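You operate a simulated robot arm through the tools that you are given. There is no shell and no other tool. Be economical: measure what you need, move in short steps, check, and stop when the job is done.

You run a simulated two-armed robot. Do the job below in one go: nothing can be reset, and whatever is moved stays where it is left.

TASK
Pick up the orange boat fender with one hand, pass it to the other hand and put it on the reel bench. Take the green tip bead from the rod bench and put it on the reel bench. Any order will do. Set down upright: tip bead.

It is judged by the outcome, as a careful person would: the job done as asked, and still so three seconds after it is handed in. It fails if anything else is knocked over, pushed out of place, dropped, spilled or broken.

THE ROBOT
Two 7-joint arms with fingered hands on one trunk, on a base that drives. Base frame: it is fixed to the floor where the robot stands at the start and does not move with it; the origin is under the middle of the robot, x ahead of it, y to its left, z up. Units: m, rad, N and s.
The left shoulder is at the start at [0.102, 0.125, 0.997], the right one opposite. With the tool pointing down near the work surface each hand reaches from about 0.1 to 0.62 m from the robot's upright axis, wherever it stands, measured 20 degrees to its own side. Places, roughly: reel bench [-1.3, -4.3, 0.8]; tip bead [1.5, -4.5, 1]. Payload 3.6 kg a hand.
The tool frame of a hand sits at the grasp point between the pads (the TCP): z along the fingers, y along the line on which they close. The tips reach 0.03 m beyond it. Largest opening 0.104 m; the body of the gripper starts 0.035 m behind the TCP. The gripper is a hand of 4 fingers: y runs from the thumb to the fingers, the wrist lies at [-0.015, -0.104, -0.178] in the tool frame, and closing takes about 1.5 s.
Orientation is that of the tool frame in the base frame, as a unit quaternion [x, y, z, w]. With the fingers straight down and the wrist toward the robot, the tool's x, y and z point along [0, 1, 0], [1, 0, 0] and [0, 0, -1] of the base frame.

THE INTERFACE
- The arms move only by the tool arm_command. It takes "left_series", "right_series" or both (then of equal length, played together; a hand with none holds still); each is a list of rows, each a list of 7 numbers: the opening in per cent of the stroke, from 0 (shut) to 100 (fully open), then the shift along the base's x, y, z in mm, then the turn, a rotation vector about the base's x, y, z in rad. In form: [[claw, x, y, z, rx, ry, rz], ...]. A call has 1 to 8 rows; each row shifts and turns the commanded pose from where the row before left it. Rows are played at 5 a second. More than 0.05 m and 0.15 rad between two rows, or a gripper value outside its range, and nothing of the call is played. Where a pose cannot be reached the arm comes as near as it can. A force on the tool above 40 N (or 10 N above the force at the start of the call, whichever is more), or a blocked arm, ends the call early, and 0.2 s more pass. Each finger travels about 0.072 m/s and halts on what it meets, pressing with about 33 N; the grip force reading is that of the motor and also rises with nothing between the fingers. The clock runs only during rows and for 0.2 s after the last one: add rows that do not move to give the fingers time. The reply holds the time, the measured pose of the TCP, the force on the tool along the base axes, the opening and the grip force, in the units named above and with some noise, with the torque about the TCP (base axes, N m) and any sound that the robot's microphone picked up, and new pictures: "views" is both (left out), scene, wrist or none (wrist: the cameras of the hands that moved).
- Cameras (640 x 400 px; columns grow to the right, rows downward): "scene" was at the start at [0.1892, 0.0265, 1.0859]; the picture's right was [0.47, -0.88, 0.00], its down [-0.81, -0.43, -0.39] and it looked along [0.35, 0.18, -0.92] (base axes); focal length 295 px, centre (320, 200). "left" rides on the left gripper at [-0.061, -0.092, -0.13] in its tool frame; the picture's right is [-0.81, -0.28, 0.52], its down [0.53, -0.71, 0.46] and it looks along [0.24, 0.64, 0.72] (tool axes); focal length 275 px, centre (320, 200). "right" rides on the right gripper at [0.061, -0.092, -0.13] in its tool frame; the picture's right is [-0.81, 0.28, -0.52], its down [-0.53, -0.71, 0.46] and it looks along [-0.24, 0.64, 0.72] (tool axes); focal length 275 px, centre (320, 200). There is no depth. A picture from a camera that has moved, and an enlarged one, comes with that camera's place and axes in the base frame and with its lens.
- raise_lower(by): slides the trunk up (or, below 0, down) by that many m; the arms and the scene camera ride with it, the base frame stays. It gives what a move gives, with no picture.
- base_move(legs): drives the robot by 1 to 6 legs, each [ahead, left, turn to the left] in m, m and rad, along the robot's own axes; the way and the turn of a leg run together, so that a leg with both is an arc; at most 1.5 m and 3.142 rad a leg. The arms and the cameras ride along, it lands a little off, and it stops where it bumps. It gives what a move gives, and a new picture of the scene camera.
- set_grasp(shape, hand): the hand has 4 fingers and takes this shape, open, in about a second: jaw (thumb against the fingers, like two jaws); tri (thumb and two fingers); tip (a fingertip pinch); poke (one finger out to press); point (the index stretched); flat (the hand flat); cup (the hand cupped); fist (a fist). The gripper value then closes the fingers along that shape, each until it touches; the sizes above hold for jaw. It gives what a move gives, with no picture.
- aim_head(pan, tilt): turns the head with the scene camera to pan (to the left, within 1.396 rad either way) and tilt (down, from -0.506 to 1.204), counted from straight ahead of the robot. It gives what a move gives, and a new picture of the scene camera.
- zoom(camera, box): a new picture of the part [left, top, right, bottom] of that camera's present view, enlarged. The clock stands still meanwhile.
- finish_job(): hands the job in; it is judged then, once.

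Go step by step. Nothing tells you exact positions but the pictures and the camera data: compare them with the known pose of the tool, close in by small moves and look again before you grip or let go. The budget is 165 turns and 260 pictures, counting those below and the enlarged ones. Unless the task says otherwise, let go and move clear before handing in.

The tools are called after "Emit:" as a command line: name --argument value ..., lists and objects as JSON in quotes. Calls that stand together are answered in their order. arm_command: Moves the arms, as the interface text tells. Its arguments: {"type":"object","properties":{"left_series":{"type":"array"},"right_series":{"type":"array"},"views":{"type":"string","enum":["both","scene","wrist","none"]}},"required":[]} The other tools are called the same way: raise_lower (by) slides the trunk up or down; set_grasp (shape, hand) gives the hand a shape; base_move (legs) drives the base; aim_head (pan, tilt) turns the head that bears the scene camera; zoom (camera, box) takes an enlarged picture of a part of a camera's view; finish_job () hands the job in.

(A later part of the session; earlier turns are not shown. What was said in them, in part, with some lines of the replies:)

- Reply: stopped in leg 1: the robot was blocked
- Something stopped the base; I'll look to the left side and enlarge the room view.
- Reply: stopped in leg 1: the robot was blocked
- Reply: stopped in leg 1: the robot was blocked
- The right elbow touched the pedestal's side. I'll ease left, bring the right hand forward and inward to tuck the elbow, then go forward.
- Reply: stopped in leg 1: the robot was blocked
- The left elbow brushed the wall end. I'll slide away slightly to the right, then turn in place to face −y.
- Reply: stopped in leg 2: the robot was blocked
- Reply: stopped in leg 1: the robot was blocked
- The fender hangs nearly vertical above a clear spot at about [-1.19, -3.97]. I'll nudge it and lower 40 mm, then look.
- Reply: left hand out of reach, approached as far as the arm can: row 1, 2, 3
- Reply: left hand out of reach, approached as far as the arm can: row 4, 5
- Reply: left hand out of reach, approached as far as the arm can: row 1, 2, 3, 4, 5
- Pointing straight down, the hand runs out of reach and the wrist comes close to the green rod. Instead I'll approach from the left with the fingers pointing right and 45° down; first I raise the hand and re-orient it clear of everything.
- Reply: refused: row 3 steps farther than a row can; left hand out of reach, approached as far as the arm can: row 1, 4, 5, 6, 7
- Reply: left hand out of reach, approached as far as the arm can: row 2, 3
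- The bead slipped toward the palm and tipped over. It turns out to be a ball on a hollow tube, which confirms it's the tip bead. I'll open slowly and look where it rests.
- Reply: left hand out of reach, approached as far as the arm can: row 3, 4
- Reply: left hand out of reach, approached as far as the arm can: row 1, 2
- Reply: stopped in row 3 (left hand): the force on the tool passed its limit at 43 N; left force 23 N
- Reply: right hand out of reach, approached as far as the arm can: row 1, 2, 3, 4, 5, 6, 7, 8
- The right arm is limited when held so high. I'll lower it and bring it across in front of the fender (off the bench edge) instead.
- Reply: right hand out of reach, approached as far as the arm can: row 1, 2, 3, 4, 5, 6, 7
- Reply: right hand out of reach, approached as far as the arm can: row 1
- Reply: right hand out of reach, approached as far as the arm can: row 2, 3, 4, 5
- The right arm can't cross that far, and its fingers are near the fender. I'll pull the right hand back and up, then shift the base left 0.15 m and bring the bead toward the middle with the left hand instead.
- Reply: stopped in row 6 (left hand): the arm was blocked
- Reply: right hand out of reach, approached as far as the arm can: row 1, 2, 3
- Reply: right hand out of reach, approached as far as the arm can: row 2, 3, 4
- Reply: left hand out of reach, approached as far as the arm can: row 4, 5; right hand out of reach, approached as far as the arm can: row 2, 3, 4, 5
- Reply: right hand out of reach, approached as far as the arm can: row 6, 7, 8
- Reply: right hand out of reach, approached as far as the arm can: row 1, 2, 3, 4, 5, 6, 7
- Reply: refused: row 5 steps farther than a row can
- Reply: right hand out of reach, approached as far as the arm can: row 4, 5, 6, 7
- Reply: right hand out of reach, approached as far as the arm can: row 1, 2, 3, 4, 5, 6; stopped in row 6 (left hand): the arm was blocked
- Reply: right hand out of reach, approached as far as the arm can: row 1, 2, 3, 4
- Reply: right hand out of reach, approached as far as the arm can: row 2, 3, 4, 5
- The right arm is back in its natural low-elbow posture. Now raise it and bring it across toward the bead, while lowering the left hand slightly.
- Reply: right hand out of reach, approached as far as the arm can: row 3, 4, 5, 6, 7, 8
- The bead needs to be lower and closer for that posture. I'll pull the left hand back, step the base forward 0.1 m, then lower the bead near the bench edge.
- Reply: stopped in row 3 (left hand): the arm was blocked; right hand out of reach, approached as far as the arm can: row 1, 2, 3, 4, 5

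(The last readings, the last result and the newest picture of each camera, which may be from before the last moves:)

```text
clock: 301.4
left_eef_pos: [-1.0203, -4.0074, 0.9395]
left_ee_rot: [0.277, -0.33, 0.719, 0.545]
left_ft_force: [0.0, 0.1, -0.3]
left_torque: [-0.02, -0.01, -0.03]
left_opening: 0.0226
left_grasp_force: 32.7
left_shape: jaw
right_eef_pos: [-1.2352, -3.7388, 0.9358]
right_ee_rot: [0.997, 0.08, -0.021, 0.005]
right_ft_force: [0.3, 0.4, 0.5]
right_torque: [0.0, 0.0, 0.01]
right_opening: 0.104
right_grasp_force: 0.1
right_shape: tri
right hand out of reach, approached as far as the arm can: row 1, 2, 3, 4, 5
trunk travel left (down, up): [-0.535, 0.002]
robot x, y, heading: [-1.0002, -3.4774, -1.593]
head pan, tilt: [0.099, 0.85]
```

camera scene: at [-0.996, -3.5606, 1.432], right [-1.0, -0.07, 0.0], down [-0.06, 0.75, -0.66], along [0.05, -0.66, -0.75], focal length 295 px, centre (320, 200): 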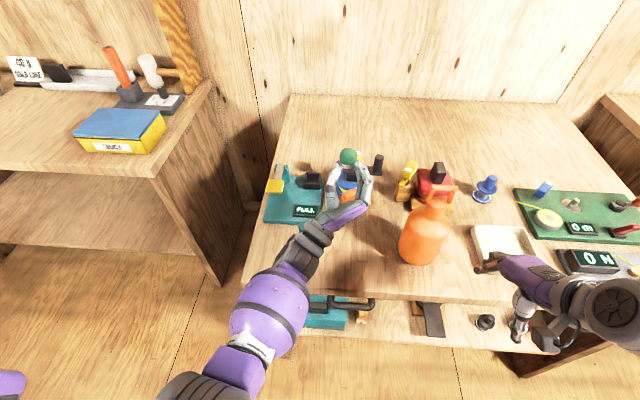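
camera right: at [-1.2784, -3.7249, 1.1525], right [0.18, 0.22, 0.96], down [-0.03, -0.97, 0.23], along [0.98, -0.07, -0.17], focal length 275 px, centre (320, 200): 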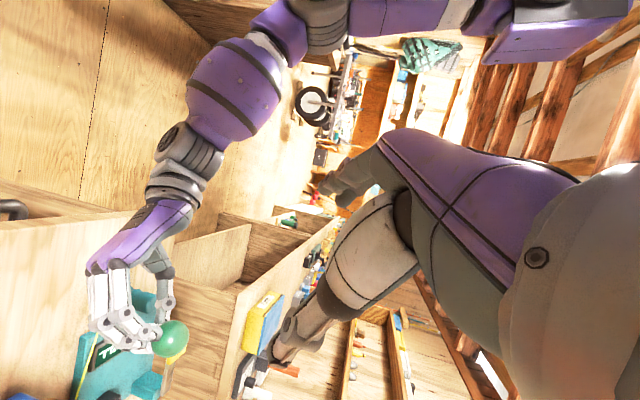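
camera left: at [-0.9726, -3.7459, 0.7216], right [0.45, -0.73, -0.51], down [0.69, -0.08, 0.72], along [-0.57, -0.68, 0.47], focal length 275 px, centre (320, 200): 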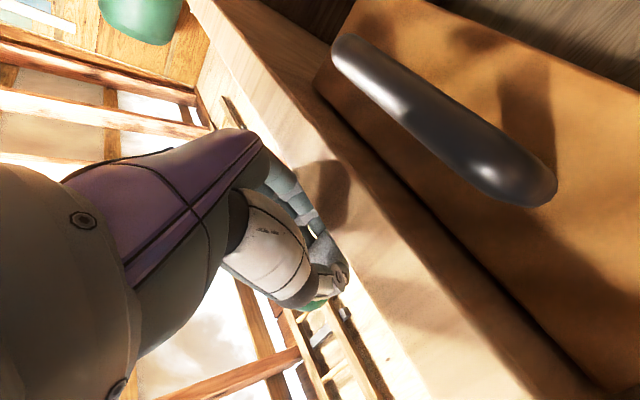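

Two-hand exchange is too cramped. New plan with the left hand only: lift the bead clear, lay it gently on the bench's free front strip, and re-grip it by the ball with a tripod grip so that it can be set upright. First raise the bead and reposition the base.

Emit:
arm_command --left_series '[[5, 20, 0, 35, 0, 0, 0], [5, 25, 5, 35, 0, 0, 0], [5, 25, 5, 35, 0, 0, 0], [5, 25, 5, 30, 0, 0, 0], [5, 25, 0, 10, 0, 0, 0]]' --right_series '[[100, -20, 10, 0, 0, 0, 0], [100, -20, 10, 0, 0, 0, 0], [100, -10, 0, 0, 0, 0, 0], [100, 0, 0, 0, 0, 0, 0], [100, 0, 0, 0, 0, 0, 0]]' --views "none"

Emit:
base_move --legs '[[-0.08, -0.12, 0]]'

Emit:
arm_command --left_series '[[5, 0, 0, 0, 0.145, 0.028, 0.026], [5, 0, 0, 0, 0.145, 0.028, 0.026], [5, 0, 0, 0, 0.145, 0.028, 0.026], [5, 0, 0, 0, 0.145, 0.028, 0.026], [5, 0, 0, 0, 0.145, 0.028, 0.026], [5, 0, 0, 0, 0.145, 0.028, 0.026], [5, 0, 0, 0, 0.145, 0.028, 0.026], [5, 0, 0, 0, 0, 0, 0]]' --views "none"

```text
clock: 302.6
left_eef_pos: [-0.8976, -3.9946, 1.0858]
left_ee_rot: [0.279, -0.33, 0.719, 0.545]
left_ft_force: [0.8, -0.4, -0.7]
left_torque: [-0.03, 0.03, 0.02]
left_opening: 0.0223
left_grasp_force: 32.5
left_shape: jaw
right_eef_pos: [-1.283, -3.7186, 0.9353]
right_ee_rot: [0.997, 0.079, -0.024, 0.003]
right_ft_force: [-0.8, 0.6, -0.1]
right_torque: [-0.02, -0.01, -0.01]
right_opening: 0.1043
right_grasp_force: 0.0
right_shape: tri
trunk travel left (down, up): [-0.535, 0.002]
robot x, y, heading: [-1.0018, -3.4792, -1.6]
head pan, tilt: [0.099, 0.85]
```

```text
clock: 304.2
left_eef_pos: [-1.0144, -3.9114, 1.085]
left_ee_rot: [0.277, -0.331, 0.719, 0.545]
left_ft_force: [-0.1, -0.2, 0.4]
left_torque: [0.0, -0.01, 0.02]
left_opening: 0.0224
left_grasp_force: 32.7
left_shape: jaw
right_eef_pos: [-1.3985, -3.6361, 0.9363]
right_ee_rot: [0.997, 0.079, -0.024, 0.002]
right_ft_force: [-0.5, 0.5, 0.5]
right_torque: [0.0, 0.01, 0.0]
right_opening: 0.1041
right_grasp_force: 0.0
right_shape: tri
trunk travel left (down, up): [-0.535, 0.002]
robot x, y, heading: [-1.1186, -3.3956, -1.596]
head pan, tilt: [0.099, 0.85]
camera scene: at [-1.1117, -3.4769, 1.432], right [-1.0, -0.07, 0.0], down [-0.06, 0.75, -0.66], along [0.05, -0.66, -0.75], focal length 295 px, centre (320, 200)
```

scene: 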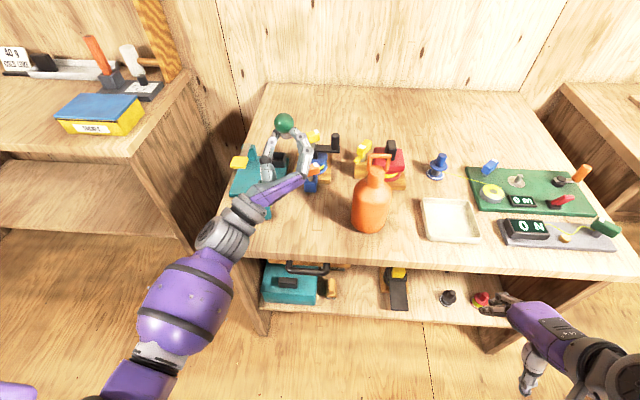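

```text
clock: 306.0
left_eef_pos: [-1.0134, -3.9131, 1.0856]
left_ee_rot: [0.601, -0.56, 0.483, 0.304]
left_ft_force: [0.5, -0.4, 0.4]
left_torque: [-0.01, -0.01, -0.01]
left_opening: 0.0224
left_grasp_force: 32.9
left_shape: jaw
right_eef_pos: [-1.4001, -3.6352, 0.9365]
right_ee_rot: [0.997, 0.079, -0.025, 0.004]
right_ft_force: [0.3, 0.2, -0.9]
right_torque: [-0.02, 0.02, -0.02]
right_opening: 0.1036
right_grasp_force: 0.0
right_shape: tri
trunk travel left (down, up): [-0.535, 0.002]
robot x, y, heading: [-1.1181, -3.3942, -1.591]
head pan, tilt: [0.099, 0.85]
```

Now finish pitching to about 65° down, level the roll, and lower over the free strip.

Emit:
arm_command --left_series '[[5, 0, 0, 0, -0.023, 0.086, 0.033], [5, 0, 0, 0, -0.023, 0.086, 0.033], [5, 0, 0, 0, 0.145, 0.028, 0], [5, 0, 0, 0, 0.145, 0.028, 0], [5, 0, 0, 0, 0.145, 0.028, 0], [5, -10, 0, 0, 0.145, 0.028, 0], [5, -15, -10, 0, 0.145, 0.028, 0], [5, -15, -15, 0, 0.03, 0.006, 0]]' --views "none"

Emit:
arm_command --left_series '[[5, 0, 0, -35, 0, 0, 0], [5, 0, 0, -35, 0, 0, 0], [5, 0, 0, -35, 0, 0, 0], [5, 0, 0, -35, 0, 0, 0], [5, 0, 0, -30, 0, 0, 0], [5, 0, 0, -20, 0, 0, 0], [5, 0, 0, 0, 0, 0, 0]]' --views "wrist"

Emit:
zoom --camera "scene" --box '[220, 120, 400, 260]'

```text
clock: 307.8
left_eef_pos: [-1.0541, -3.9373, 1.0847]
left_ee_rot: [0.764, -0.605, 0.189, 0.119]
left_ft_force: [-0.4, -0.1, -0.4]
left_torque: [0.02, 0.02, 0.01]
left_opening: 0.022
left_grasp_force: 32.6
left_shape: jaw
right_eef_pos: [-1.3998, -3.6372, 0.9344]
right_ee_rot: [0.997, 0.079, -0.023, 0.002]
right_ft_force: [-0.9, 1.2, 0.0]
right_torque: [0.0, -0.03, -0.01]
right_opening: 0.1039
right_grasp_force: 0.1
right_shape: tri
trunk travel left (down, up): [-0.535, 0.002]
robot x, y, heading: [-1.117, -3.3966, -1.595]
head pan, tilt: [0.099, 0.85]
```

```text
clock: 309.4
left_eef_pos: [-1.0526, -3.9399, 0.8934]
left_ee_rot: [0.765, -0.604, 0.189, 0.12]
left_ft_force: [0.1, -0.5, 0.1]
left_torque: [0.04, -0.02, 0.0]
left_opening: 0.0221
left_grasp_force: 32.4
left_shape: jaw
right_eef_pos: [-1.3987, -3.6359, 0.9368]
right_ee_rot: [0.997, 0.079, -0.024, 0.004]
right_ft_force: [-0.6, -1.2, 0.2]
right_torque: [-0.03, -0.01, -0.01]
right_opening: 0.1038
right_grasp_force: 0.1
right_shape: tri
trunk travel left (down, up): [-0.535, 0.002]
robot x, y, heading: [-1.1185, -3.3965, -1.599]
head pan, tilt: [0.099, 0.85]
camera left: at [-0.9961, -3.81, 0.9903], right [0.18, 0.56, -0.8], down [0.86, -0.49, -0.14], along [-0.47, -0.67, -0.58], focal length 275 px, centre (320, 200)
```

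left: 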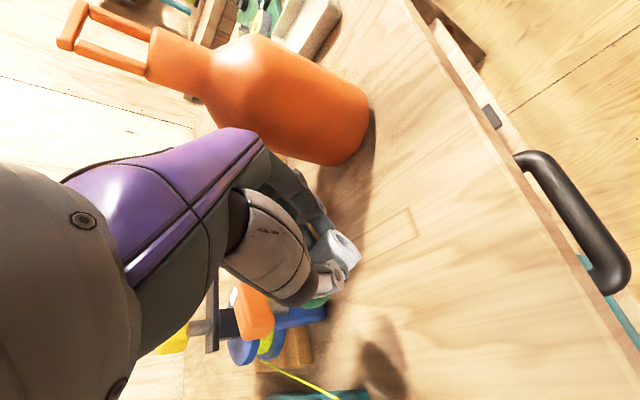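

```text
2.86 times, centred on (310, 190) of scene
camera zoom: at [-1.1116, -3.477, 1.432], right [-1.0, -0.07, 0.0], down [-0.06, 0.75, -0.66], along [0.05, -0.66, -0.75], focal length 844 px, centre (349, 229)
```

zoom: 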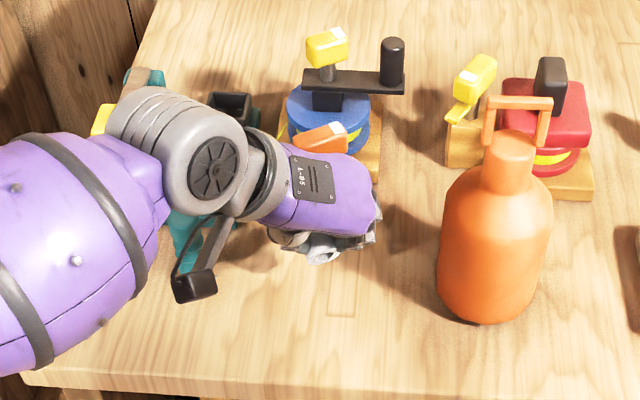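

The bead is roughly horizontal above clear bench. Lowering to lay it down.

Emit:
arm_command --left_series '[[5, 0, 0, -20, 0, 0, 0], [5, 0, 0, -12, 0, 0, 0], [5, 0, 0, -7, 0, 0, 0], [5, 0, 0, -5, 0, 0, 0], [5, 0, 0, 0, 0, 0, 0]]' --views "none"

```text
clock: 310.6
left_eef_pos: [-1.0535, -3.9384, 0.8499]
left_ee_rot: [0.764, -0.605, 0.189, 0.12]
left_ft_force: [-0.1, 0.5, -1.2]
left_torque: [0.01, 0.0, 0.01]
left_opening: 0.0219
left_grasp_force: 33.0
left_shape: jaw
right_eef_pos: [-1.3998, -3.6352, 0.9367]
right_ee_rot: [0.997, 0.079, -0.024, 0.003]
right_ft_force: [0.4, 0.3, -0.2]
right_torque: [0.0, 0.01, -0.04]
right_opening: 0.1039
right_grasp_force: 0.1
right_shape: tri
trunk travel left (down, up): [-0.535, 0.002]
robot x, y, heading: [-1.1159, -3.3918, -1.595]
head pan, tilt: [0.099, 0.85]
```

Emit:
arm_command --left_series '[[5, 0, 0, -4, 0, 0, 0], [5, 0, 0, -4, 0, 0, 0], [5, 0, 0, -3, 0, 0, 0], [5, 0, 0, 0, 0, 0, 0]]' --views "none"

Emit:
zoom --camera "left" --box '[260, 180, 440, 340]'

```text
clock: 311.6
left_eef_pos: [-1.055, -3.9387, 0.8437]
left_ee_rot: [0.764, -0.603, 0.191, 0.124]
left_ft_force: [2.2, -2.4, 22.8]
left_torque: [-0.24, -0.02, 0.1]
left_opening: 0.0225
left_grasp_force: 32.7
left_shape: jaw
right_eef_pos: [-1.3996, -3.6351, 0.937]
right_ee_rot: [0.997, 0.079, -0.024, 0.004]
right_ft_force: [0.1, 0.0, -0.3]
right_torque: [0.0, -0.02, -0.02]
right_opening: 0.1038
right_grasp_force: 0.1
right_shape: tri
trunk travel left (down, up): [-0.535, 0.002]
robot x, y, heading: [-1.1171, -3.398, -1.597]
head pan, tilt: [0.099, 0.85]
```

```text
2.50 times, centred on (350, 260) of left
camera zoom: at [-0.9966, -3.8089, 0.9391], right [0.18, 0.56, -0.81], down [0.86, -0.49, -0.14], along [-0.47, -0.67, -0.57], focal length 688 px, centre (245, 50)
```

zoom: 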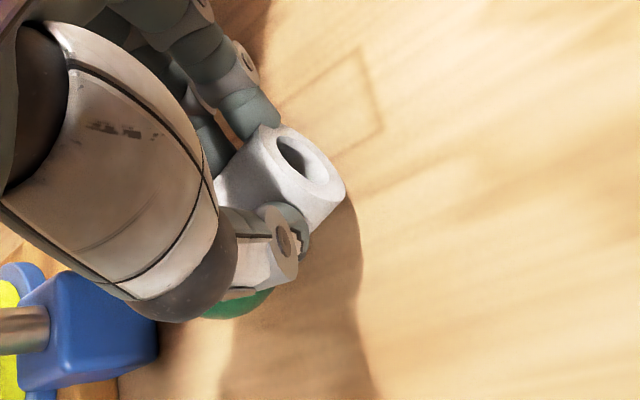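

Contact. Ease up 3 mm, open gently, and lift away.

Emit:
arm_command --left_series '[[5, 0, 0, 3, 0, 0, 0], [28, 0, 0, 0, 0, 0, 0], [36, 0, 0, 0, 0, 0, 0], [45, 0, 0, 0, 0, 0, 0], [55, 0, 0, 0, 0, 0, 0], [55, 0, 0, 15, 0, 0, 0], [55, 0, 0, 30, 0, 0, 0], [55, 0, 0, 35, 0, 0, 0]]' --views "wrist"

Emit:
set_grasp --hand "left" --shape "tri"

Emit:
zoom --camera "left" --box '[200, 140, 480, 380]'

```text
clock: 313.4
left_eef_pos: [-1.0538, -3.9385, 0.9239]
left_ee_rot: [0.764, -0.604, 0.189, 0.12]
left_ft_force: [0.5, 1.2, 0.1]
left_torque: [0.01, -0.02, 0.03]
left_opening: 0.0568
left_grasp_force: 0.0
left_shape: jaw
right_eef_pos: [-1.3996, -3.6358, 0.9356]
right_ee_rot: [0.997, 0.079, -0.025, 0.003]
right_ft_force: [-0.8, -0.1, 0.7]
right_torque: [0.0, 0.01, 0.02]
right_opening: 0.104
right_grasp_force: 0.2
right_shape: tri
trunk travel left (down, up): [-0.535, 0.002]
robot x, y, heading: [-1.1203, -3.3951, -1.594]
head pan, tilt: [0.099, 0.85]
camera left: at [-0.9968, -3.8081, 1.0202], right [0.18, 0.57, -0.8], down [0.86, -0.49, -0.15], along [-0.47, -0.67, -0.58], focal length 275 px, centre (320, 200)
```

left: 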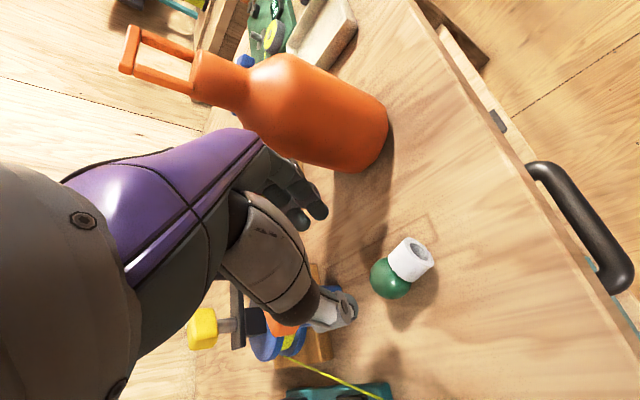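

```text
clock: 314.3
left_eef_pos: [-1.0536, -3.9369, 0.9226]
left_ee_rot: [0.765, -0.604, 0.188, 0.119]
left_ft_force: [-0.1, -0.4, -0.2]
left_torque: [0.03, 0.01, 0.02]
left_opening: 0.104
left_grasp_force: 0.1
left_shape: tri
right_eef_pos: [-1.3988, -3.6359, 0.9357]
right_ee_rot: [0.997, 0.08, -0.025, 0.003]
right_ft_force: [0.3, 0.1, 0.1]
right_torque: [0.0, -0.03, 0.0]
right_opening: 0.104
right_grasp_force: 0.2
right_shape: tri
trunk travel left (down, up): [-0.535, 0.002]
robot x, y, heading: [-1.1199, -3.3954, -1.596]
head pan, tilt: [0.099, 0.85]
```

```text
1.67 times, centred on (340, 260) of left
camera zoom: at [-0.9967, -3.8084, 1.0197], right [0.18, 0.56, -0.8], down [0.86, -0.49, -0.15], along [-0.47, -0.67, -0.58], focal length 459 px, centre (287, 100)
```

zoom: 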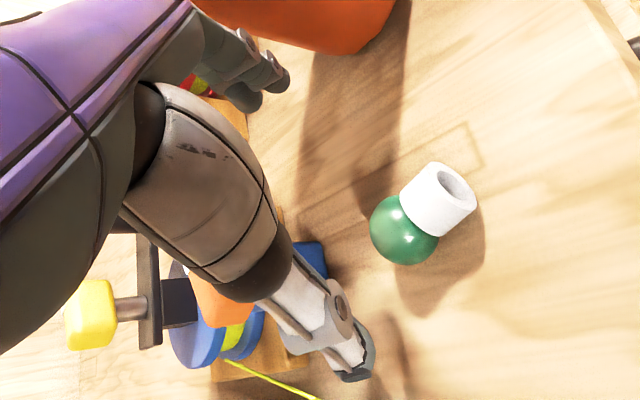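

The bead lies at [-1.041, -3.971] with the tube toward the robot. I'll turn the hand straight down, centre the two tripod fingers on the ball, and approach.

Emit:
arm_command --left_series '[[80, 4, -15, 10, 0.145, 0.03, 0], [80, 4, -15, 0, 0.145, 0.03, 0], [80, 4, -14, 0, 0.145, 0.03, 0], [80, 0, 0, 0, 0, 0, 0], [80, 0, 0, -20, 0, 0, 0], [80, 0, 0, -20, 0, 0, 0], [80, 0, 0, 0, 0, 0, 0]]' --views "wrist"

Emit:
zoom --camera "scene" --box '[240, 110, 400, 250]'

```text
clock: 315.9
left_eef_pos: [-1.0448, -3.9635, 0.8936]
left_ee_rot: [0.78, -0.625, 0.02, -0.021]
left_ft_force: [-0.1, 0.3, 0.0]
left_torque: [0.03, -0.01, -0.01]
left_opening: 0.0832
left_grasp_force: 0.1
left_shape: tri
left hand out of reach, approached as far as the arm can: row 5, 6
right_eef_pos: [-1.3993, -3.636, 0.9371]
right_ee_rot: [0.997, 0.079, -0.024, 0.002]
right_ft_force: [0.4, -0.2, -0.3]
right_torque: [0.0, 0.06, -0.01]
right_opening: 0.1038
right_grasp_force: 0.0
right_shape: tri
trunk travel left (down, up): [-0.535, 0.002]
robot x, y, heading: [-1.1132, -3.3943, -1.595]
head pan, tilt: [0.099, 0.85]
camera left: at [-0.9765, -3.885, 1.0297], right [0.12, 0.85, -0.51], down [0.84, -0.36, -0.41], along [-0.53, -0.37, -0.76], focal length 275 px, centre (320, 200)
```

left: 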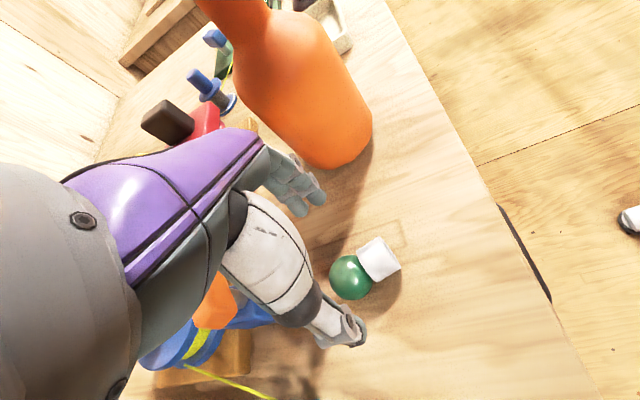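

```text
2.86 times, centred on (320, 180) of scene
camera zoom: at [-1.1114, -3.4769, 1.432], right [-1.0, -0.07, 0.0], down [-0.06, 0.75, -0.66], along [0.05, -0.66, -0.75], focal length 844 px, centre (320, 257)
```

zoom: 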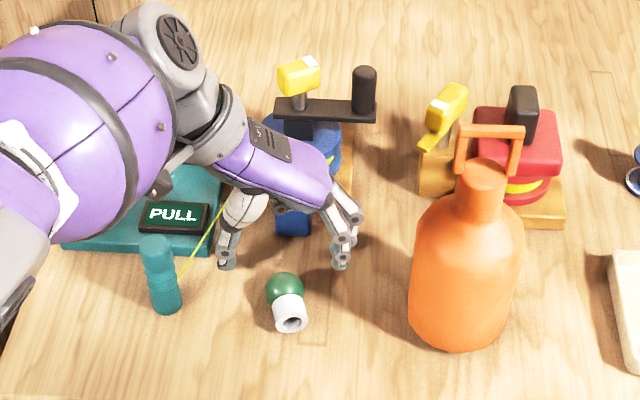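

The arm is short of reach when pointing straight down; I'll pull the hand back, step the base 8 cm forward, and return.

Emit:
arm_command --left_series '[[80, 0, 25, 15, 0, 0, 0], [80, 0, 30, 10, 0, 0, 0], [80, 0, 30, 0, 0, 0, 0], [80, 0, 0, 0, 0, 0, 0]]' --views "none"

Emit:
base_move --legs '[[0.09, 0, 0]]'

Emit:
arm_command --left_series '[[70, 0, 0, -15, 0, 0, 0], [70, 0, 0, -15, 0, 0, 0], [70, 0, 0, 0, 0, 0, 0]]' --views "none"

```text
clock: 316.9
left_eef_pos: [-1.045, -3.8799, 0.9179]
left_ee_rot: [0.78, -0.625, 0.021, -0.021]
left_ft_force: [0.8, -0.3, 0.2]
left_torque: [0.0, -0.01, 0.0]
left_opening: 0.0831
left_grasp_force: 0.1
left_shape: tri
right_eef_pos: [-1.401, -3.6364, 0.9358]
right_ee_rot: [0.997, 0.079, -0.025, 0.003]
right_ft_force: [0.5, -0.5, 0.1]
right_torque: [0.02, -0.04, -0.05]
right_opening: 0.104
right_grasp_force: 0.0
right_shape: tri
trunk travel left (down, up): [-0.535, 0.002]
robot x, y, heading: [-1.1191, -3.3936, -1.599]
head pan, tilt: [0.099, 0.85]
```

```text
clock: 318.1
left_eef_pos: [-1.0472, -3.9703, 0.9193]
left_ee_rot: [0.78, -0.625, 0.02, -0.021]
left_ft_force: [0.2, -0.8, 0.2]
left_torque: [0.0, 0.0, 0.0]
left_opening: 0.0833
left_grasp_force: 0.0
left_shape: tri
right_eef_pos: [-1.402, -3.7257, 0.9368]
right_ee_rot: [0.997, 0.079, -0.024, 0.004]
right_ft_force: [0.4, -0.9, 0.3]
right_torque: [0.0, 0.01, 0.01]
right_opening: 0.1037
right_grasp_force: 0.1
right_shape: tri
trunk travel left (down, up): [-0.535, 0.002]
robot x, y, heading: [-1.1161, -3.4857, -1.599]
head pan, tilt: [0.099, 0.85]
camera scene: at [-1.1138, -3.5677, 1.432], right [-1.0, -0.07, 0.0], down [-0.06, 0.75, -0.66], along [0.05, -0.66, -0.75], focal length 295 px, centre (320, 200)
```

scene: 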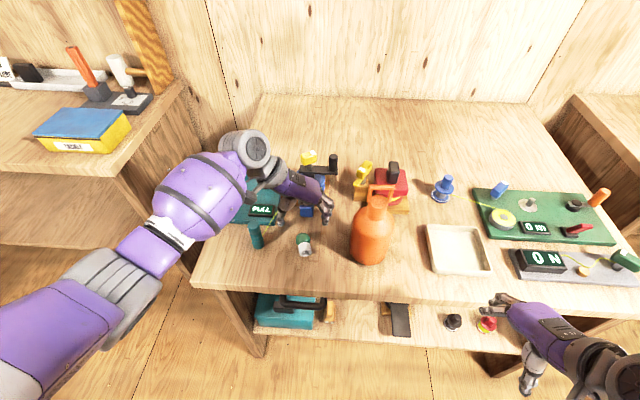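

```text
clock: 318.9
left_eef_pos: [-1.047, -3.9686, 0.8878]
left_ee_rot: [0.78, -0.626, 0.021, -0.021]
left_ft_force: [0.2, 1.3, 0.1]
left_torque: [-0.03, 0.02, 0.0]
left_opening: 0.0729
left_grasp_force: 0.1
left_shape: tri
right_eef_pos: [-1.4015, -3.726, 0.9363]
right_ee_rot: [0.997, 0.079, -0.024, 0.003]
right_ft_force: [-0.4, -0.1, -0.3]
right_torque: [0.01, 0.03, 0.01]
right_opening: 0.1038
right_grasp_force: 0.0
right_shape: tri
trunk travel left (down, up): [-0.535, 0.002]
robot x, y, heading: [-1.1185, -3.4854, -1.595]
head pan, tilt: [0.099, 0.85]
```

Reach is fine now. Centre and descend over the ball.

Emit:
arm_command --left_series '[[70, 4, -7, -12, 0, 0, 0], [70, 3, -6, -15, 0, 0, 0], [70, 0, 0, -12, 0, 0, 0], [70, 0, 0, -10, 0, 0, 0], [70, 0, 0, 0, 0, 0, 0]]' --views "wrist"

Emit:
zoom --camera "scene" --box '[240, 170, 380, 290]'

```text
clock: 320.1
left_eef_pos: [-1.0403, -3.9813, 0.8374]
left_ee_rot: [0.78, -0.625, 0.02, -0.021]
left_ft_force: [-0.1, 0.5, -0.4]
left_torque: [0.03, 0.03, -0.01]
left_opening: 0.0733
left_grasp_force: 0.0
left_shape: tri
right_eef_pos: [-1.4017, -3.7261, 0.9361]
right_ee_rot: [0.997, 0.079, -0.024, 0.003]
right_ft_force: [0.3, -0.2, 1.0]
right_torque: [0.04, 0.01, 0.01]
right_opening: 0.1038
right_grasp_force: 0.1
right_shape: tri
trunk travel left (down, up): [-0.535, 0.002]
robot x, y, heading: [-1.1197, -3.4849, -1.598]
head pan, tilt: [0.099, 0.85]
camera left: at [-0.972, -3.9036, 0.9749], right [0.12, 0.85, -0.51], down [0.84, -0.36, -0.41], along [-0.53, -0.37, -0.76], focal length 275 px, centre (320, 200)
```

left: 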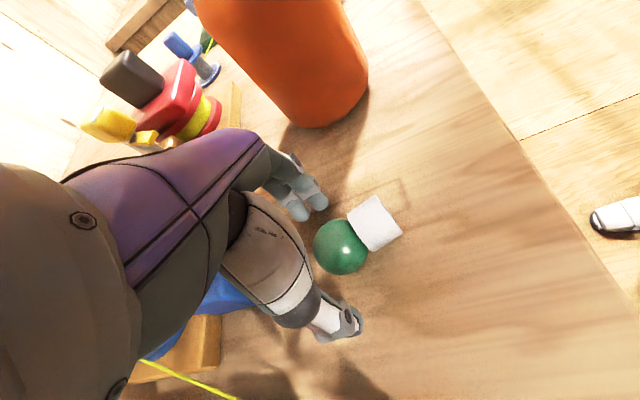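

```text
3.33 times, centred on (310, 230) of scene
camera zoom: at [-1.1137, -3.5672, 1.432], right [-1.0, -0.07, 0.0], down [-0.06, 0.75, -0.66], along [0.05, -0.66, -0.75], focal length 984 px, centre (353, 100)
```

zoom: 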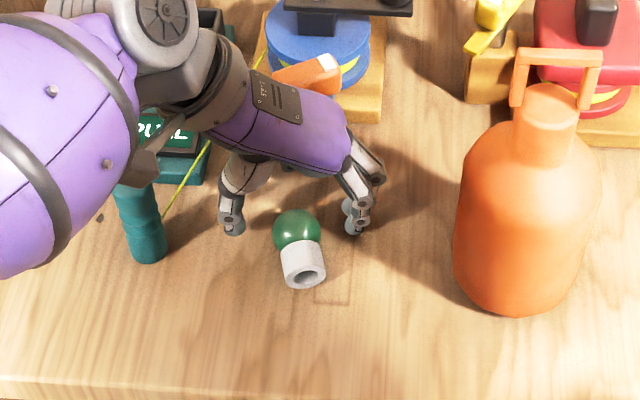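

The ball is centred between thumb and fingers. Closing slowly.

Emit:
arm_command --left_series '[[58, 0, 0, 0, 0, 0, 0], [50, 0, 0, 0, 0, 0, 0], [44, 0, 0, 0, 0, 0, 0], [38, 0, 0, 0, 0, 0, 0], [33, 0, 0, 0, 0, 0, 0], [28, 0, 0, 0, 0, 0, 0], [28, 0, 0, 0, 0, 0, 0]]' --views "wrist"

Emit:
zoom --camera "scene" --box '[240, 170, 380, 290]'

```text
clock: 321.6
left_eef_pos: [-1.039, -3.9813, 0.8383]
left_ee_rot: [0.78, -0.625, 0.021, -0.02]
left_ft_force: [0.4, 0.2, 0.1]
left_torque: [-0.02, -0.03, 0.0]
left_opening: 0.0297
left_grasp_force: 0.0
left_shape: tri
right_eef_pos: [-1.4019, -3.7263, 0.936]
right_ee_rot: [0.997, 0.079, -0.024, 0.003]
right_ft_force: [0.6, -0.4, 0.6]
right_torque: [0.0, 0.02, 0.02]
right_opening: 0.1041
right_grasp_force: 0.0
right_shape: tri
trunk travel left (down, up): [-0.535, 0.002]
robot x, y, heading: [-1.1246, -3.487, -1.596]
head pan, tilt: [0.099, 0.85]
camera left: at [-0.9719, -3.9036, 0.975], right [0.12, 0.85, -0.5], down [0.84, -0.36, -0.41], along [-0.53, -0.37, -0.76], focal length 275 px, centre (320, 200)
```

left: 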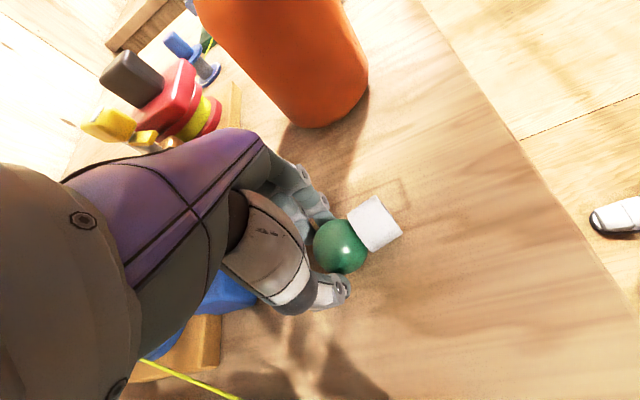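

```text
3.33 times, centred on (310, 230) of scene
camera zoom: at [-1.1138, -3.5673, 1.432], right [-1.0, -0.07, 0.0], down [-0.06, 0.75, -0.66], along [0.05, -0.66, -0.75], focal length 984 px, centre (353, 100)
```

zoom: 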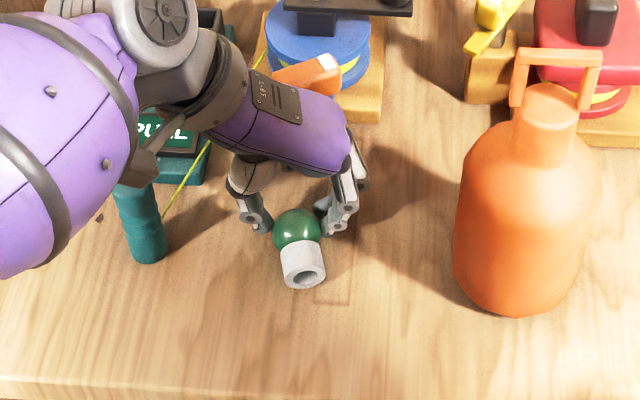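

The tips are about 11 mm behind the ball's centre; I'll reopen, shift 12 mm toward the robot, and close again.

Emit:
arm_command --left_series '[[45, 0, 0, 0, 0, 0, 0], [58, 0, 0, 0, 0, 0, 0], [58, 0, 7, 0, 0, 0, 0], [58, 0, 6, 0, 0, 0, 0], [50, 0, 0, 0, 0, 0, 0], [42, 0, 0, 0, 0, 0, 0], [34, 0, 0, 0, 0, 0, 0], [28, 0, 0, 0, 0, 0, 0]]' --views "none"

Emit:
arm_command --left_series '[[24, 0, 0, 0, 0, 0, 0], [20, 0, 0, 0, 0, 0, 0]]' --views "wrist"

```text
clock: 323.4
left_eef_pos: [-1.039, -3.9686, 0.8386]
left_ee_rot: [0.78, -0.625, 0.02, -0.021]
left_ft_force: [-0.2, 0.3, -0.4]
left_torque: [0.02, 0.0, -0.02]
left_opening: 0.0294
left_grasp_force: 0.0
left_shape: tri
right_eef_pos: [-1.4022, -3.7265, 0.9366]
right_ee_rot: [0.997, 0.079, -0.025, 0.002]
right_ft_force: [0.0, 0.2, -0.4]
right_torque: [0.0, 0.0, -0.01]
right_opening: 0.1038
right_grasp_force: 0.0
right_shape: tri
trunk travel left (down, up): [-0.535, 0.002]
robot x, y, heading: [-1.1187, -3.485, -1.598]
head pan, tilt: [0.099, 0.85]
```

```text
clock: 324.1
left_eef_pos: [-1.0399, -3.9678, 0.8375]
left_ee_rot: [0.78, -0.625, 0.02, -0.021]
left_ft_force: [0.9, -0.4, -0.5]
left_torque: [-0.03, -0.01, 0.02]
left_opening: 0.0258
left_grasp_force: 32.9
left_shape: tri
right_eef_pos: [-1.4011, -3.7254, 0.9357]
right_ee_rot: [0.997, 0.08, -0.023, 0.003]
right_ft_force: [0.9, -0.5, -1.0]
right_torque: [0.02, 0.0, -0.01]
right_opening: 0.104
right_grasp_force: 0.0
right_shape: tri
trunk travel left (down, up): [-0.535, 0.002]
robot x, y, heading: [-1.123, -3.4835, -1.6]
head pan, tilt: [0.099, 0.85]
camera left: at [-0.9722, -3.8899, 0.9753], right [0.12, 0.85, -0.5], down [0.84, -0.36, -0.41], along [-0.53, -0.37, -0.76], focal length 275 px, centre (320, 200)
```

left: 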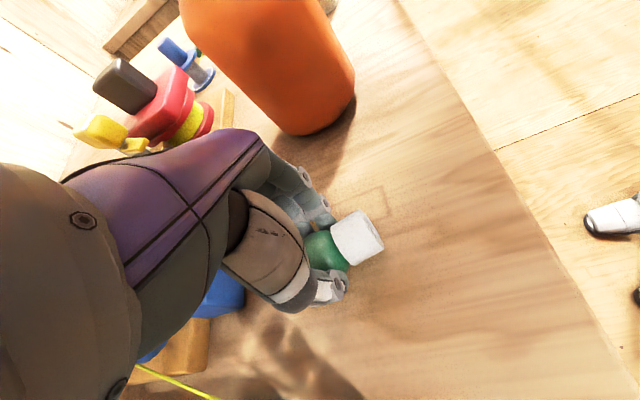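

Tripod grip on the ball at 33 N. Lift and pitch the hand up toward level in steps.

Emit:
arm_command --left_series '[[5, 0, 0, 0, 0, 0, 0], [5, 0, 0, 15, 0, 0, 0], [5, 0, 0, 30, 0, 0, 0], [5, 0, 0, 35, 0, 0, 0], [5, 0, 0, 30, -0.1, -0.022, -0.005], [5, 0, 0, 10, -0.146, -0.032, -0.007], [5, 0, 0, 0, -0.146, -0.032, -0.007], [5, 0, 0, 0, -0.146, -0.032, -0.007]]' --views "none"

Emit:
arm_command --left_series '[[5, 0, 0, 0, -0.146, -0.032, -0.007], [5, 0, 0, 0, -0.146, -0.032, -0.007], [5, 0, 0, 0, -0.146, -0.032, -0.007], [5, 0, 0, 0, -0.146, -0.032, -0.007], [5, 0, 0, 0, -0.146, -0.032, -0.007], [5, 0, 0, 0, -0.146, -0.032, -0.007], [5, 0, 0, 0, 0, 0, 0]]' --views "wrist"

Emit:
zoom --camera "scene" --box '[220, 110, 380, 250]'

```text
clock: 325.9
left_eef_pos: [-1.0392, -3.9687, 0.9595]
left_ee_rot: [0.746, -0.605, 0.231, 0.153]
left_ft_force: [-0.3, 0.4, -1.4]
left_torque: [0.01, -0.03, 0.0]
left_opening: 0.0256
left_grasp_force: 32.8
left_shape: tri
right_eef_pos: [-1.4014, -3.7266, 0.9356]
right_ee_rot: [0.996, 0.08, -0.024, 0.003]
right_ft_force: [0.0, 0.3, -0.6]
right_torque: [0.0, 0.01, -0.02]
right_opening: 0.1037
right_grasp_force: 0.1
right_shape: tri
trunk travel left (down, up): [-0.535, 0.002]
robot x, y, heading: [-1.118, -3.4844, -1.594]
head pan, tilt: [0.099, 0.85]
```

```text
clock: 327.4
left_eef_pos: [-1.039, -3.9696, 0.9591]
left_ee_rot: [0.575, -0.476, 0.531, 0.401]
left_ft_force: [-0.6, 0.2, 0.0]
left_torque: [-0.01, 0.03, 0.03]
left_opening: 0.0253
left_grasp_force: 33.0
left_shape: tri
right_eef_pos: [-1.4009, -3.7268, 0.9366]
right_ee_rot: [0.997, 0.079, -0.025, 0.002]
right_ft_force: [-0.4, 0.7, 0.0]
right_torque: [-0.02, 0.04, 0.0]
right_opening: 0.104
right_grasp_force: 0.0
right_shape: tri
trunk travel left (down, up): [-0.535, 0.002]
robot x, y, heading: [-1.1211, -3.4881, -1.594]
head pan, tilt: [0.099, 0.85]
camera left: at [-0.9796, -3.8151, 0.9182], right [0.4, -0.34, -0.85], down [0.79, -0.34, 0.51], along [-0.47, -0.87, 0.13], focal length 275 px, centre (320, 200)
```

left: 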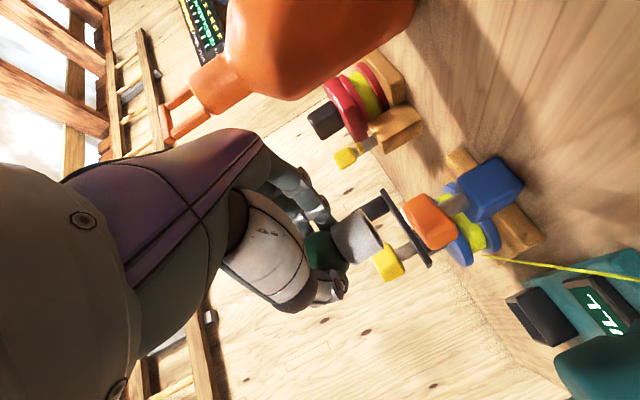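

```text
2.86 times, centred on (300, 180) of scene
camera zoom: at [-1.1135, -3.5676, 1.432], right [-1.0, -0.07, 0.0], down [-0.06, 0.75, -0.66], along [0.05, -0.66, -0.75], focal length 844 px, centre (377, 257)
```

zoom: 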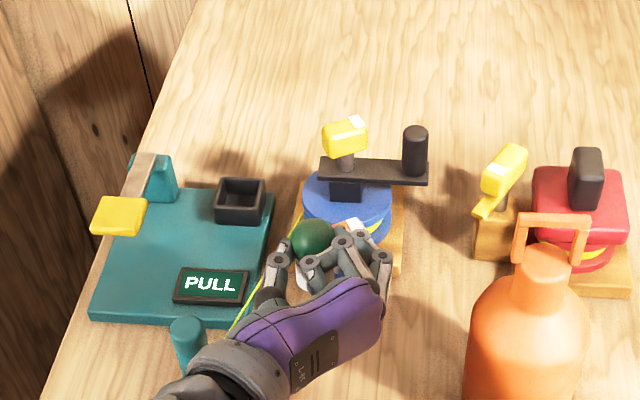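

Excellent: the ball is held and the tube now points almost straight down, clear below the fingers, with the hand nearly level. I'll shift to the clear strip and lower.

Emit:
arm_command --left_series '[[5, 0, 20, 0, 0, 0, 0], [5, 0, 25, 0, 0, 0, 0], [5, 0, 0, -25, 0, 0, 0], [5, 0, 0, -25, 0, 0, 0], [5, 0, 0, -25, 0, 0, 0], [5, 0, 0, -15, 0, 0, 0], [5, 0, 0, 0, 0, 0, 0]]' --views "wrist"

Emit:
zoom --camera "scene" --box '[220, 150, 380, 290]'

```text
clock: 329.1
left_eef_pos: [-1.0391, -3.9254, 0.8696]
left_ee_rot: [0.575, -0.477, 0.531, 0.401]
left_ft_force: [0.4, -0.3, -0.7]
left_torque: [0.0, 0.02, -0.01]
left_opening: 0.0255
left_grasp_force: 33.0
left_shape: tri
right_eef_pos: [-1.4018, -3.7256, 0.936]
right_ee_rot: [0.997, 0.079, -0.025, 0.002]
right_ft_force: [-0.7, 0.2, -0.2]
right_torque: [-0.02, -0.01, -0.01]
right_opening: 0.104
right_grasp_force: 0.0
right_shape: tri
trunk travel left (down, up): [-0.535, 0.002]
robot x, y, heading: [-1.1169, -3.4835, -1.596]
head pan, tilt: [0.099, 0.85]
camera left: at [-0.9795, -3.7701, 0.8289], right [0.4, -0.34, -0.85], down [0.79, -0.34, 0.51], along [-0.47, -0.88, 0.13], focal length 275 px, centre (320, 200)
```

left: 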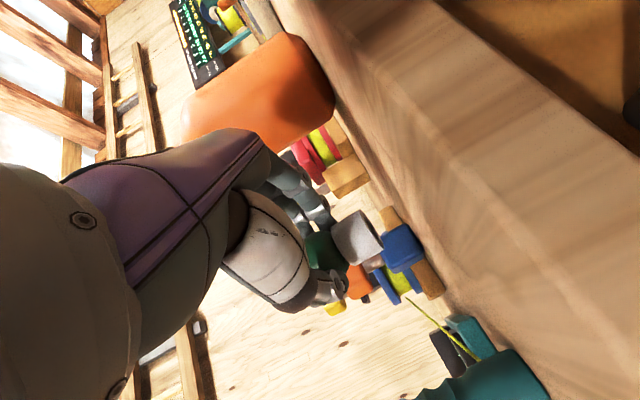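

```text
2.86 times, centred on (300, 220) of scene
camera zoom: at [-1.1137, -3.5673, 1.432], right [-1.0, -0.07, 0.0], down [-0.06, 0.75, -0.66], along [0.05, -0.66, -0.75], focal length 844 px, centre (377, 143)
```

zoom: 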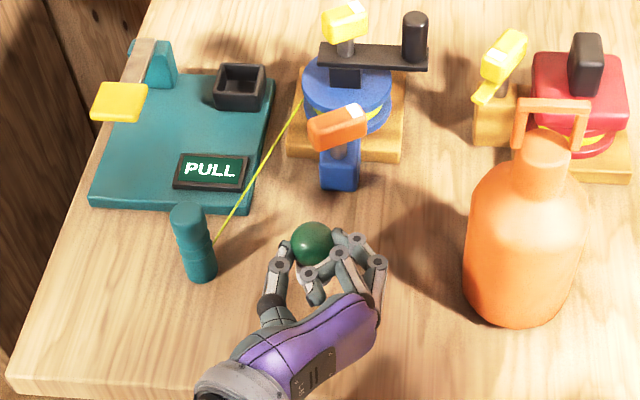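

Lowering the last 3 cm slowly toward contact.

Emit:
arm_command --left_series '[[5, 0, 0, -7, 0, 0, 0], [5, 0, 0, -7, 0, 0, 0], [5, 0, 0, -6, 0, 0, 0], [5, 0, 0, 0, 0, 0, 0]]' --views "wrist"

```text
clock: 330.1
left_eef_pos: [-1.0401, -3.9241, 0.8501]
left_ee_rot: [0.576, -0.476, 0.53, 0.401]
left_ft_force: [-0.5, 0.8, -0.3]
left_torque: [-0.02, -0.02, 0.02]
left_opening: 0.0253
left_grasp_force: 33.3
left_shape: tri
right_eef_pos: [-1.4018, -3.7266, 0.9357]
right_ee_rot: [0.997, 0.079, -0.024, 0.003]
right_ft_force: [-0.1, 1.0, -0.5]
right_torque: [0.01, -0.01, 0.02]
right_opening: 0.1039
right_grasp_force: 0.2
right_shape: tri
trunk travel left (down, up): [-0.535, 0.002]
robot x, y, heading: [-1.1196, -3.4832, -1.593]
head pan, tilt: [0.099, 0.85]
camera left: at [-0.9801, -3.7695, 0.8089], right [0.4, -0.34, -0.85], down [0.79, -0.35, 0.51], along [-0.47, -0.88, 0.13], focal length 275 px, centre (320, 200)
```

left: 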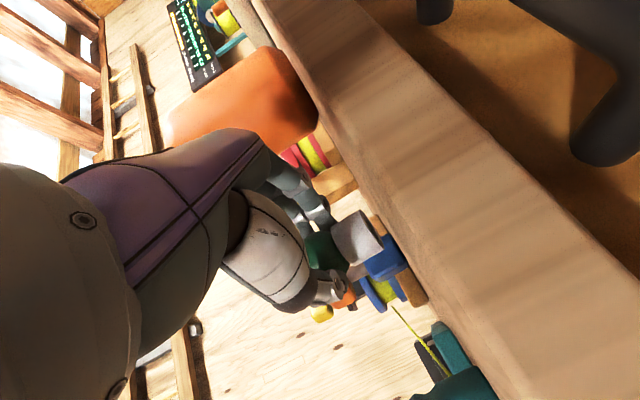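

Emit:
arm_command --left_series '[[5, 0, 0, -4, 0, 0, 0], [5, 0, 0, -3, 0, 0, 0], [5, 0, 0, -3, 0, 0, 0], [5, 0, 0, 0, 0, 0, 0]]' --views "none"

```text
clock: 331.1
left_eef_pos: [-1.0393, -3.924, 0.84]
left_ee_rot: [0.576, -0.476, 0.53, 0.401]
left_ft_force: [0.2, 0.1, 0.0]
left_torque: [-0.01, 0.01, 0.03]
left_opening: 0.0253
left_grasp_force: 32.8
left_shape: tri
right_eef_pos: [-1.4015, -3.7259, 0.9371]
right_ee_rot: [0.997, 0.08, -0.024, 0.002]
right_ft_force: [-0.3, 0.7, 0.6]
right_torque: [-0.01, 0.0, 0.04]
right_opening: 0.1041
right_grasp_force: 0.1
right_shape: tri
trunk travel left (down, up): [-0.535, 0.002]
robot x, y, heading: [-1.1177, -3.4866, -1.595]
head pan, tilt: [0.099, 0.85]
```

Emit:
arm_command --left_series '[[5, 0, 0, -3, 0, 0, 0], [5, 0, 0, -3, 0, 0, 0], [5, 0, 0, 0, 0, 0, 0]]' --views "none"

```text
clock: 331.9
left_eef_pos: [-1.04, -3.9246, 0.8357]
left_ee_rot: [0.573, -0.475, 0.532, 0.404]
left_ft_force: [-3.5, 3.5, 14.8]
left_torque: [-0.39, 0.1, -0.11]
left_opening: 0.0255
left_grasp_force: 33.0
left_shape: tri
right_eef_pos: [-1.4017, -3.7255, 0.9383]
right_ee_rot: [0.996, 0.08, -0.025, 0.004]
right_ft_force: [0.0, -0.2, 0.0]
right_torque: [-0.02, 0.01, -0.01]
right_opening: 0.104
right_grasp_force: 0.0
right_shape: tri
trunk travel left (down, up): [-0.535, 0.002]
robot x, y, heading: [-1.1187, -3.4877, -1.595]
head pan, tilt: [0.099, 0.85]
```

The tube touches the bench (15 N, right under the bead). Press 2 mm more so that it seats flat, and look.

Emit:
arm_command --left_series '[[5, 0, 0, -2, 0, 0, 0], [5, 0, 0, 0, 0, 0, 0]]' --views "none"

Emit:
zoom --camera "left" --box '[260, 160, 460, 320]'

Emit:
zoom --camera "scene" --box '[250, 180, 350, 280]'

```text
clock: 332.4
left_eef_pos: [-1.0413, -3.9234, 0.8347]
left_ee_rot: [0.573, -0.474, 0.532, 0.405]
left_ft_force: [-2.9, 3.3, 24.6]
left_torque: [-0.63, 0.16, -0.06]
left_opening: 0.0254
left_grasp_force: 32.5
left_shape: tri
right_eef_pos: [-1.4019, -3.7251, 0.9366]
right_ee_rot: [0.997, 0.079, -0.024, 0.003]
right_ft_force: [-0.9, -0.2, -0.2]
right_torque: [0.0, -0.02, -0.01]
right_opening: 0.1041
right_grasp_force: 0.1
right_shape: tri
trunk travel left (down, up): [-0.535, 0.002]
robot x, y, heading: [-1.1181, -3.4866, -1.599]
head pan, tilt: [0.099, 0.85]
```

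```text
2.50 times, centred on (360, 240) of left
camera zoom: at [-0.9811, -3.7702, 0.7934], right [0.4, -0.35, -0.85], down [0.79, -0.34, 0.51], along [-0.47, -0.87, 0.14], focal length 688 px, centre (220, 100)
```

zoom: 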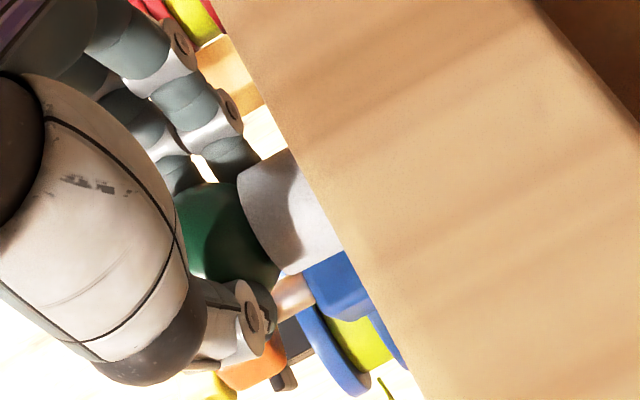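

```text
4.00 times, centred on (300, 230) of scene
camera zoom: at [-1.1144, -3.5649, 1.4323], right [-1.0, -0.07, 0.0], down [-0.06, 0.75, -0.66], along [0.05, -0.66, -0.75], focal length 1181 px, centre (400, 80)
```

zoom: 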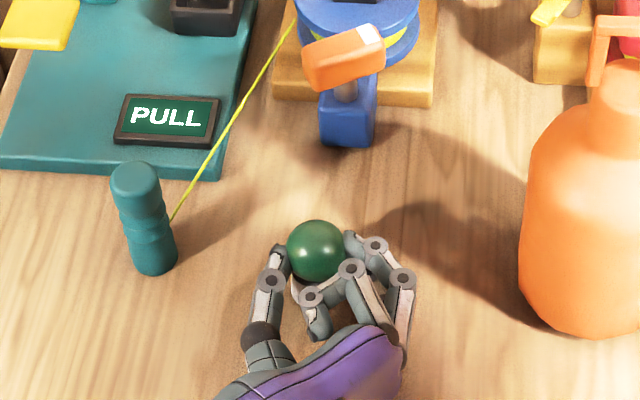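

The tube is seated flat, perpendicular to the bench. I'll relax the press and open the fingers slowly.

Emit:
arm_command --left_series '[[5, 0, 0, 2, 0, 0, 0], [5, 0, 0, 0, 0, 0, 0], [27, 0, 0, 0, 0, 0, 0], [31, 0, 0, 0, 0, 0, 0], [36, 0, 0, 0, 0, 0, 0], [42, 0, 0, 0, 0, 0, 0], [50, 0, 0, 0, 0, 0, 0], [50, 0, 0, 0, 0, 0, 0]]' --views "wrist"

Emit:
zoom --camera "scene" --box '[250, 180, 350, 280]'

```text
clock: 334.2
left_eef_pos: [-1.0403, -3.9226, 0.832]
left_ee_rot: [0.575, -0.477, 0.531, 0.4]
left_ft_force: [0.2, -0.4, 0.2]
left_torque: [0.01, 0.02, 0.01]
left_opening: 0.0516
left_grasp_force: 0.1
left_shape: tri
right_eef_pos: [-1.4018, -3.7256, 0.9364]
right_ee_rot: [0.997, 0.079, -0.024, 0.003]
right_ft_force: [-0.4, -0.1, 0.5]
right_torque: [-0.01, -0.02, -0.01]
right_opening: 0.1041
right_grasp_force: 0.0
right_shape: tri
trunk travel left (down, up): [-0.535, 0.002]
robot x, y, heading: [-1.1235, -3.4868, -1.599]
head pan, tilt: [0.099, 0.85]
camera left: at [-0.9804, -3.7697, 0.7927], right [0.4, -0.34, -0.85], down [0.79, -0.34, 0.51], along [-0.47, -0.88, 0.13], focal length 275 px, centre (320, 200)
```

left: 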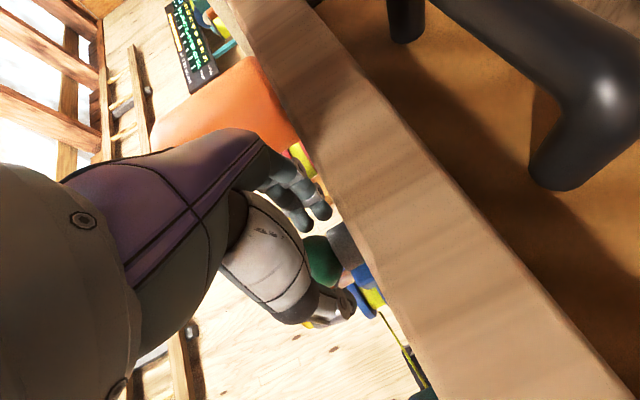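

```text
4.00 times, centred on (300, 230) of scene
camera zoom: at [-1.1137, -3.5674, 1.432], right [-1.0, -0.07, 0.0], down [-0.06, 0.75, -0.66], along [0.05, -0.66, -0.75], focal length 1181 px, centre (400, 80)
```

zoom: 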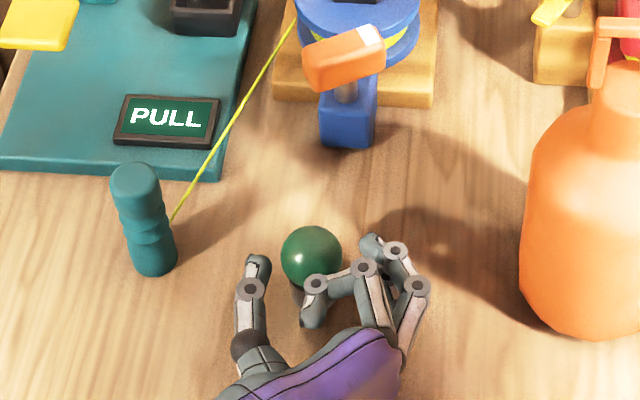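

The bead stands upright by itself. Withdraw the hand straight toward the robot.

Emit:
arm_command --left_series '[[50, 0, 8, 0, 0, 0, 0], [50, 0, 12, 0, 0, 0, 0], [50, 0, 15, 2, 0, 0, 0], [50, 0, 20, 5, 0, 0, 0], [50, 0, 25, 5, 0, 0, 0], [50, 0, 25, 5, 0, 0, 0], [50, 0, 0, 0, 0, 0, 0]]' --views "scene"

```text
clock: 335.9
left_eef_pos: [-1.025, -3.8247, 0.8495]
left_ee_rot: [0.57, -0.477, 0.541, 0.394]
left_ft_force: [-0.4, 0.4, 0.1]
left_torque: [0.0, 0.05, 0.03]
left_opening: 0.0517
left_grasp_force: 0.1
left_shape: tri
right_eef_pos: [-1.4015, -3.7256, 0.9352]
right_ee_rot: [0.997, 0.079, -0.024, 0.003]
right_ft_force: [0.2, -0.5, 0.1]
right_torque: [0.02, 0.01, 0.02]
right_opening: 0.1039
right_grasp_force: 0.1
right_shape: tri
trunk travel left (down, up): [-0.535, 0.002]
robot x, y, heading: [-1.1191, -3.4863, -1.599]
head pan, tilt: [0.099, 0.85]
camera scene: at [-1.1139, -3.5677, 1.432], right [-1.0, -0.07, 0.0], down [-0.06, 0.75, -0.66], along [0.05, -0.66, -0.75], focal length 295 px, centre (320, 200)
```

scene: 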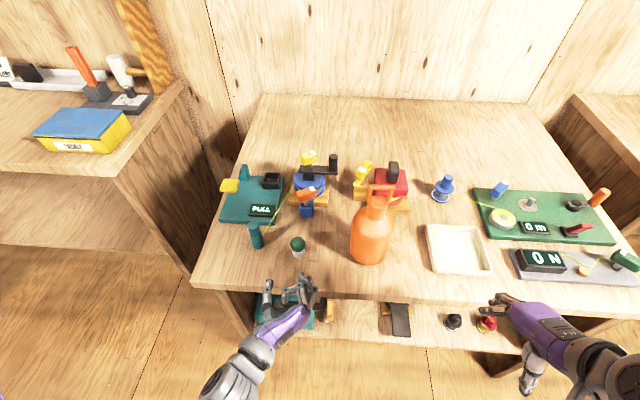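

Both items stand on the reel bench. I'll back away and verify with a last close-up.

Emit:
base_move --legs '[[-0.15, 0, 0]]'

Emit:
zoom --camera "scene" --box '[220, 130, 460, 290]'

```text
clock: 337.2
left_eef_pos: [-1.0216, -3.6724, 0.8497]
left_ee_rot: [0.57, -0.476, 0.541, 0.395]
left_ft_force: [0.8, -0.5, 1.0]
left_torque: [-0.01, -0.02, -0.01]
left_opening: 0.0519
left_grasp_force: 0.0
left_shape: tri
right_eef_pos: [-1.398, -3.575, 0.9365]
right_ee_rot: [0.996, 0.08, -0.024, 0.002]
right_ft_force: [0.7, -0.6, 0.3]
right_torque: [-0.03, -0.02, -0.02]
right_opening: 0.1037
right_grasp_force: 0.0
right_shape: tri
trunk travel left (down, up): [-0.535, 0.002]
robot x, y, heading: [-1.114, -3.3335, -1.595]
head pan, tilt: [0.099, 0.85]
camera scene: at [-1.1101, -3.4163, 1.432], right [-1.0, -0.08, 0.0], down [-0.06, 0.75, -0.66], along [0.05, -0.66, -0.75], focal length 295 px, centre (320, 200)
```

scene: 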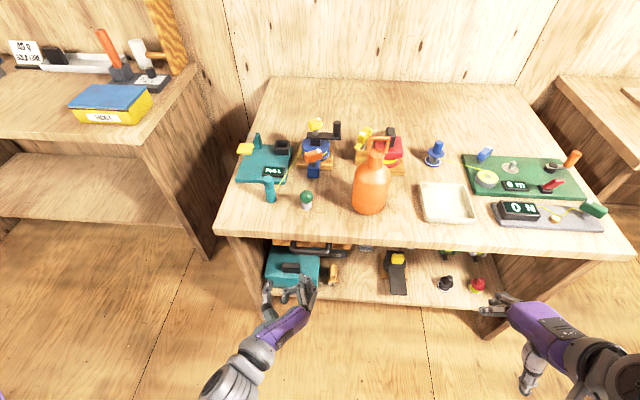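

```text
2.50 times, centred on (340, 210) of scene
camera zoom: at [-1.1101, -3.4163, 1.432], right [-1.0, -0.08, 0.0], down [-0.06, 0.75, -0.66], along [0.05, -0.66, -0.75], focal length 738 px, centre (270, 175)
```

zoom: 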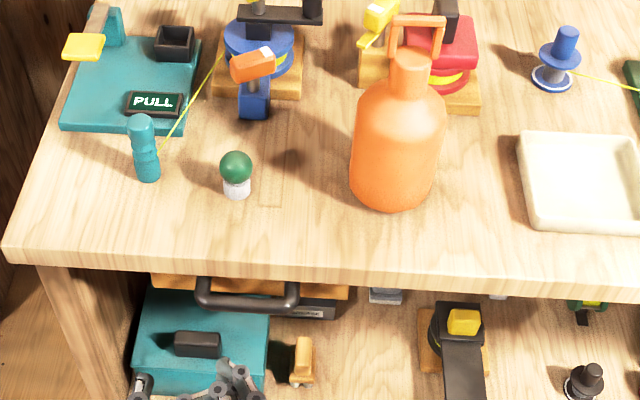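

The green tip bead and the orange fender both stand upright on the reel bench, the hands are clear, and the other items on that bench look undisturbed. Handing in.

Emit:
finish_job

```text
The job is handed in.
```

I handed the job in with both items upright on the reel bench. The orange fender was passed from the left hand to the right and set down there. The green tip bead stands on its tube end beside it.

- **Bead choice:** I took the bead to be the green ball on a short hollow tube behind the rod rack. Its position only roughly matched the given place.
- **Bead handling:** It slipped and tipped onto its side when I first gripped it on the rod bench. I later laid it down on the reel bench to re-grip it before standing it up.
- **Contact:** The robot's arms or body touched walls and furniture a few times while driving through tight gaps, including the end wall and the bench with the wheels. I saw nothing knocked over or moved by this.
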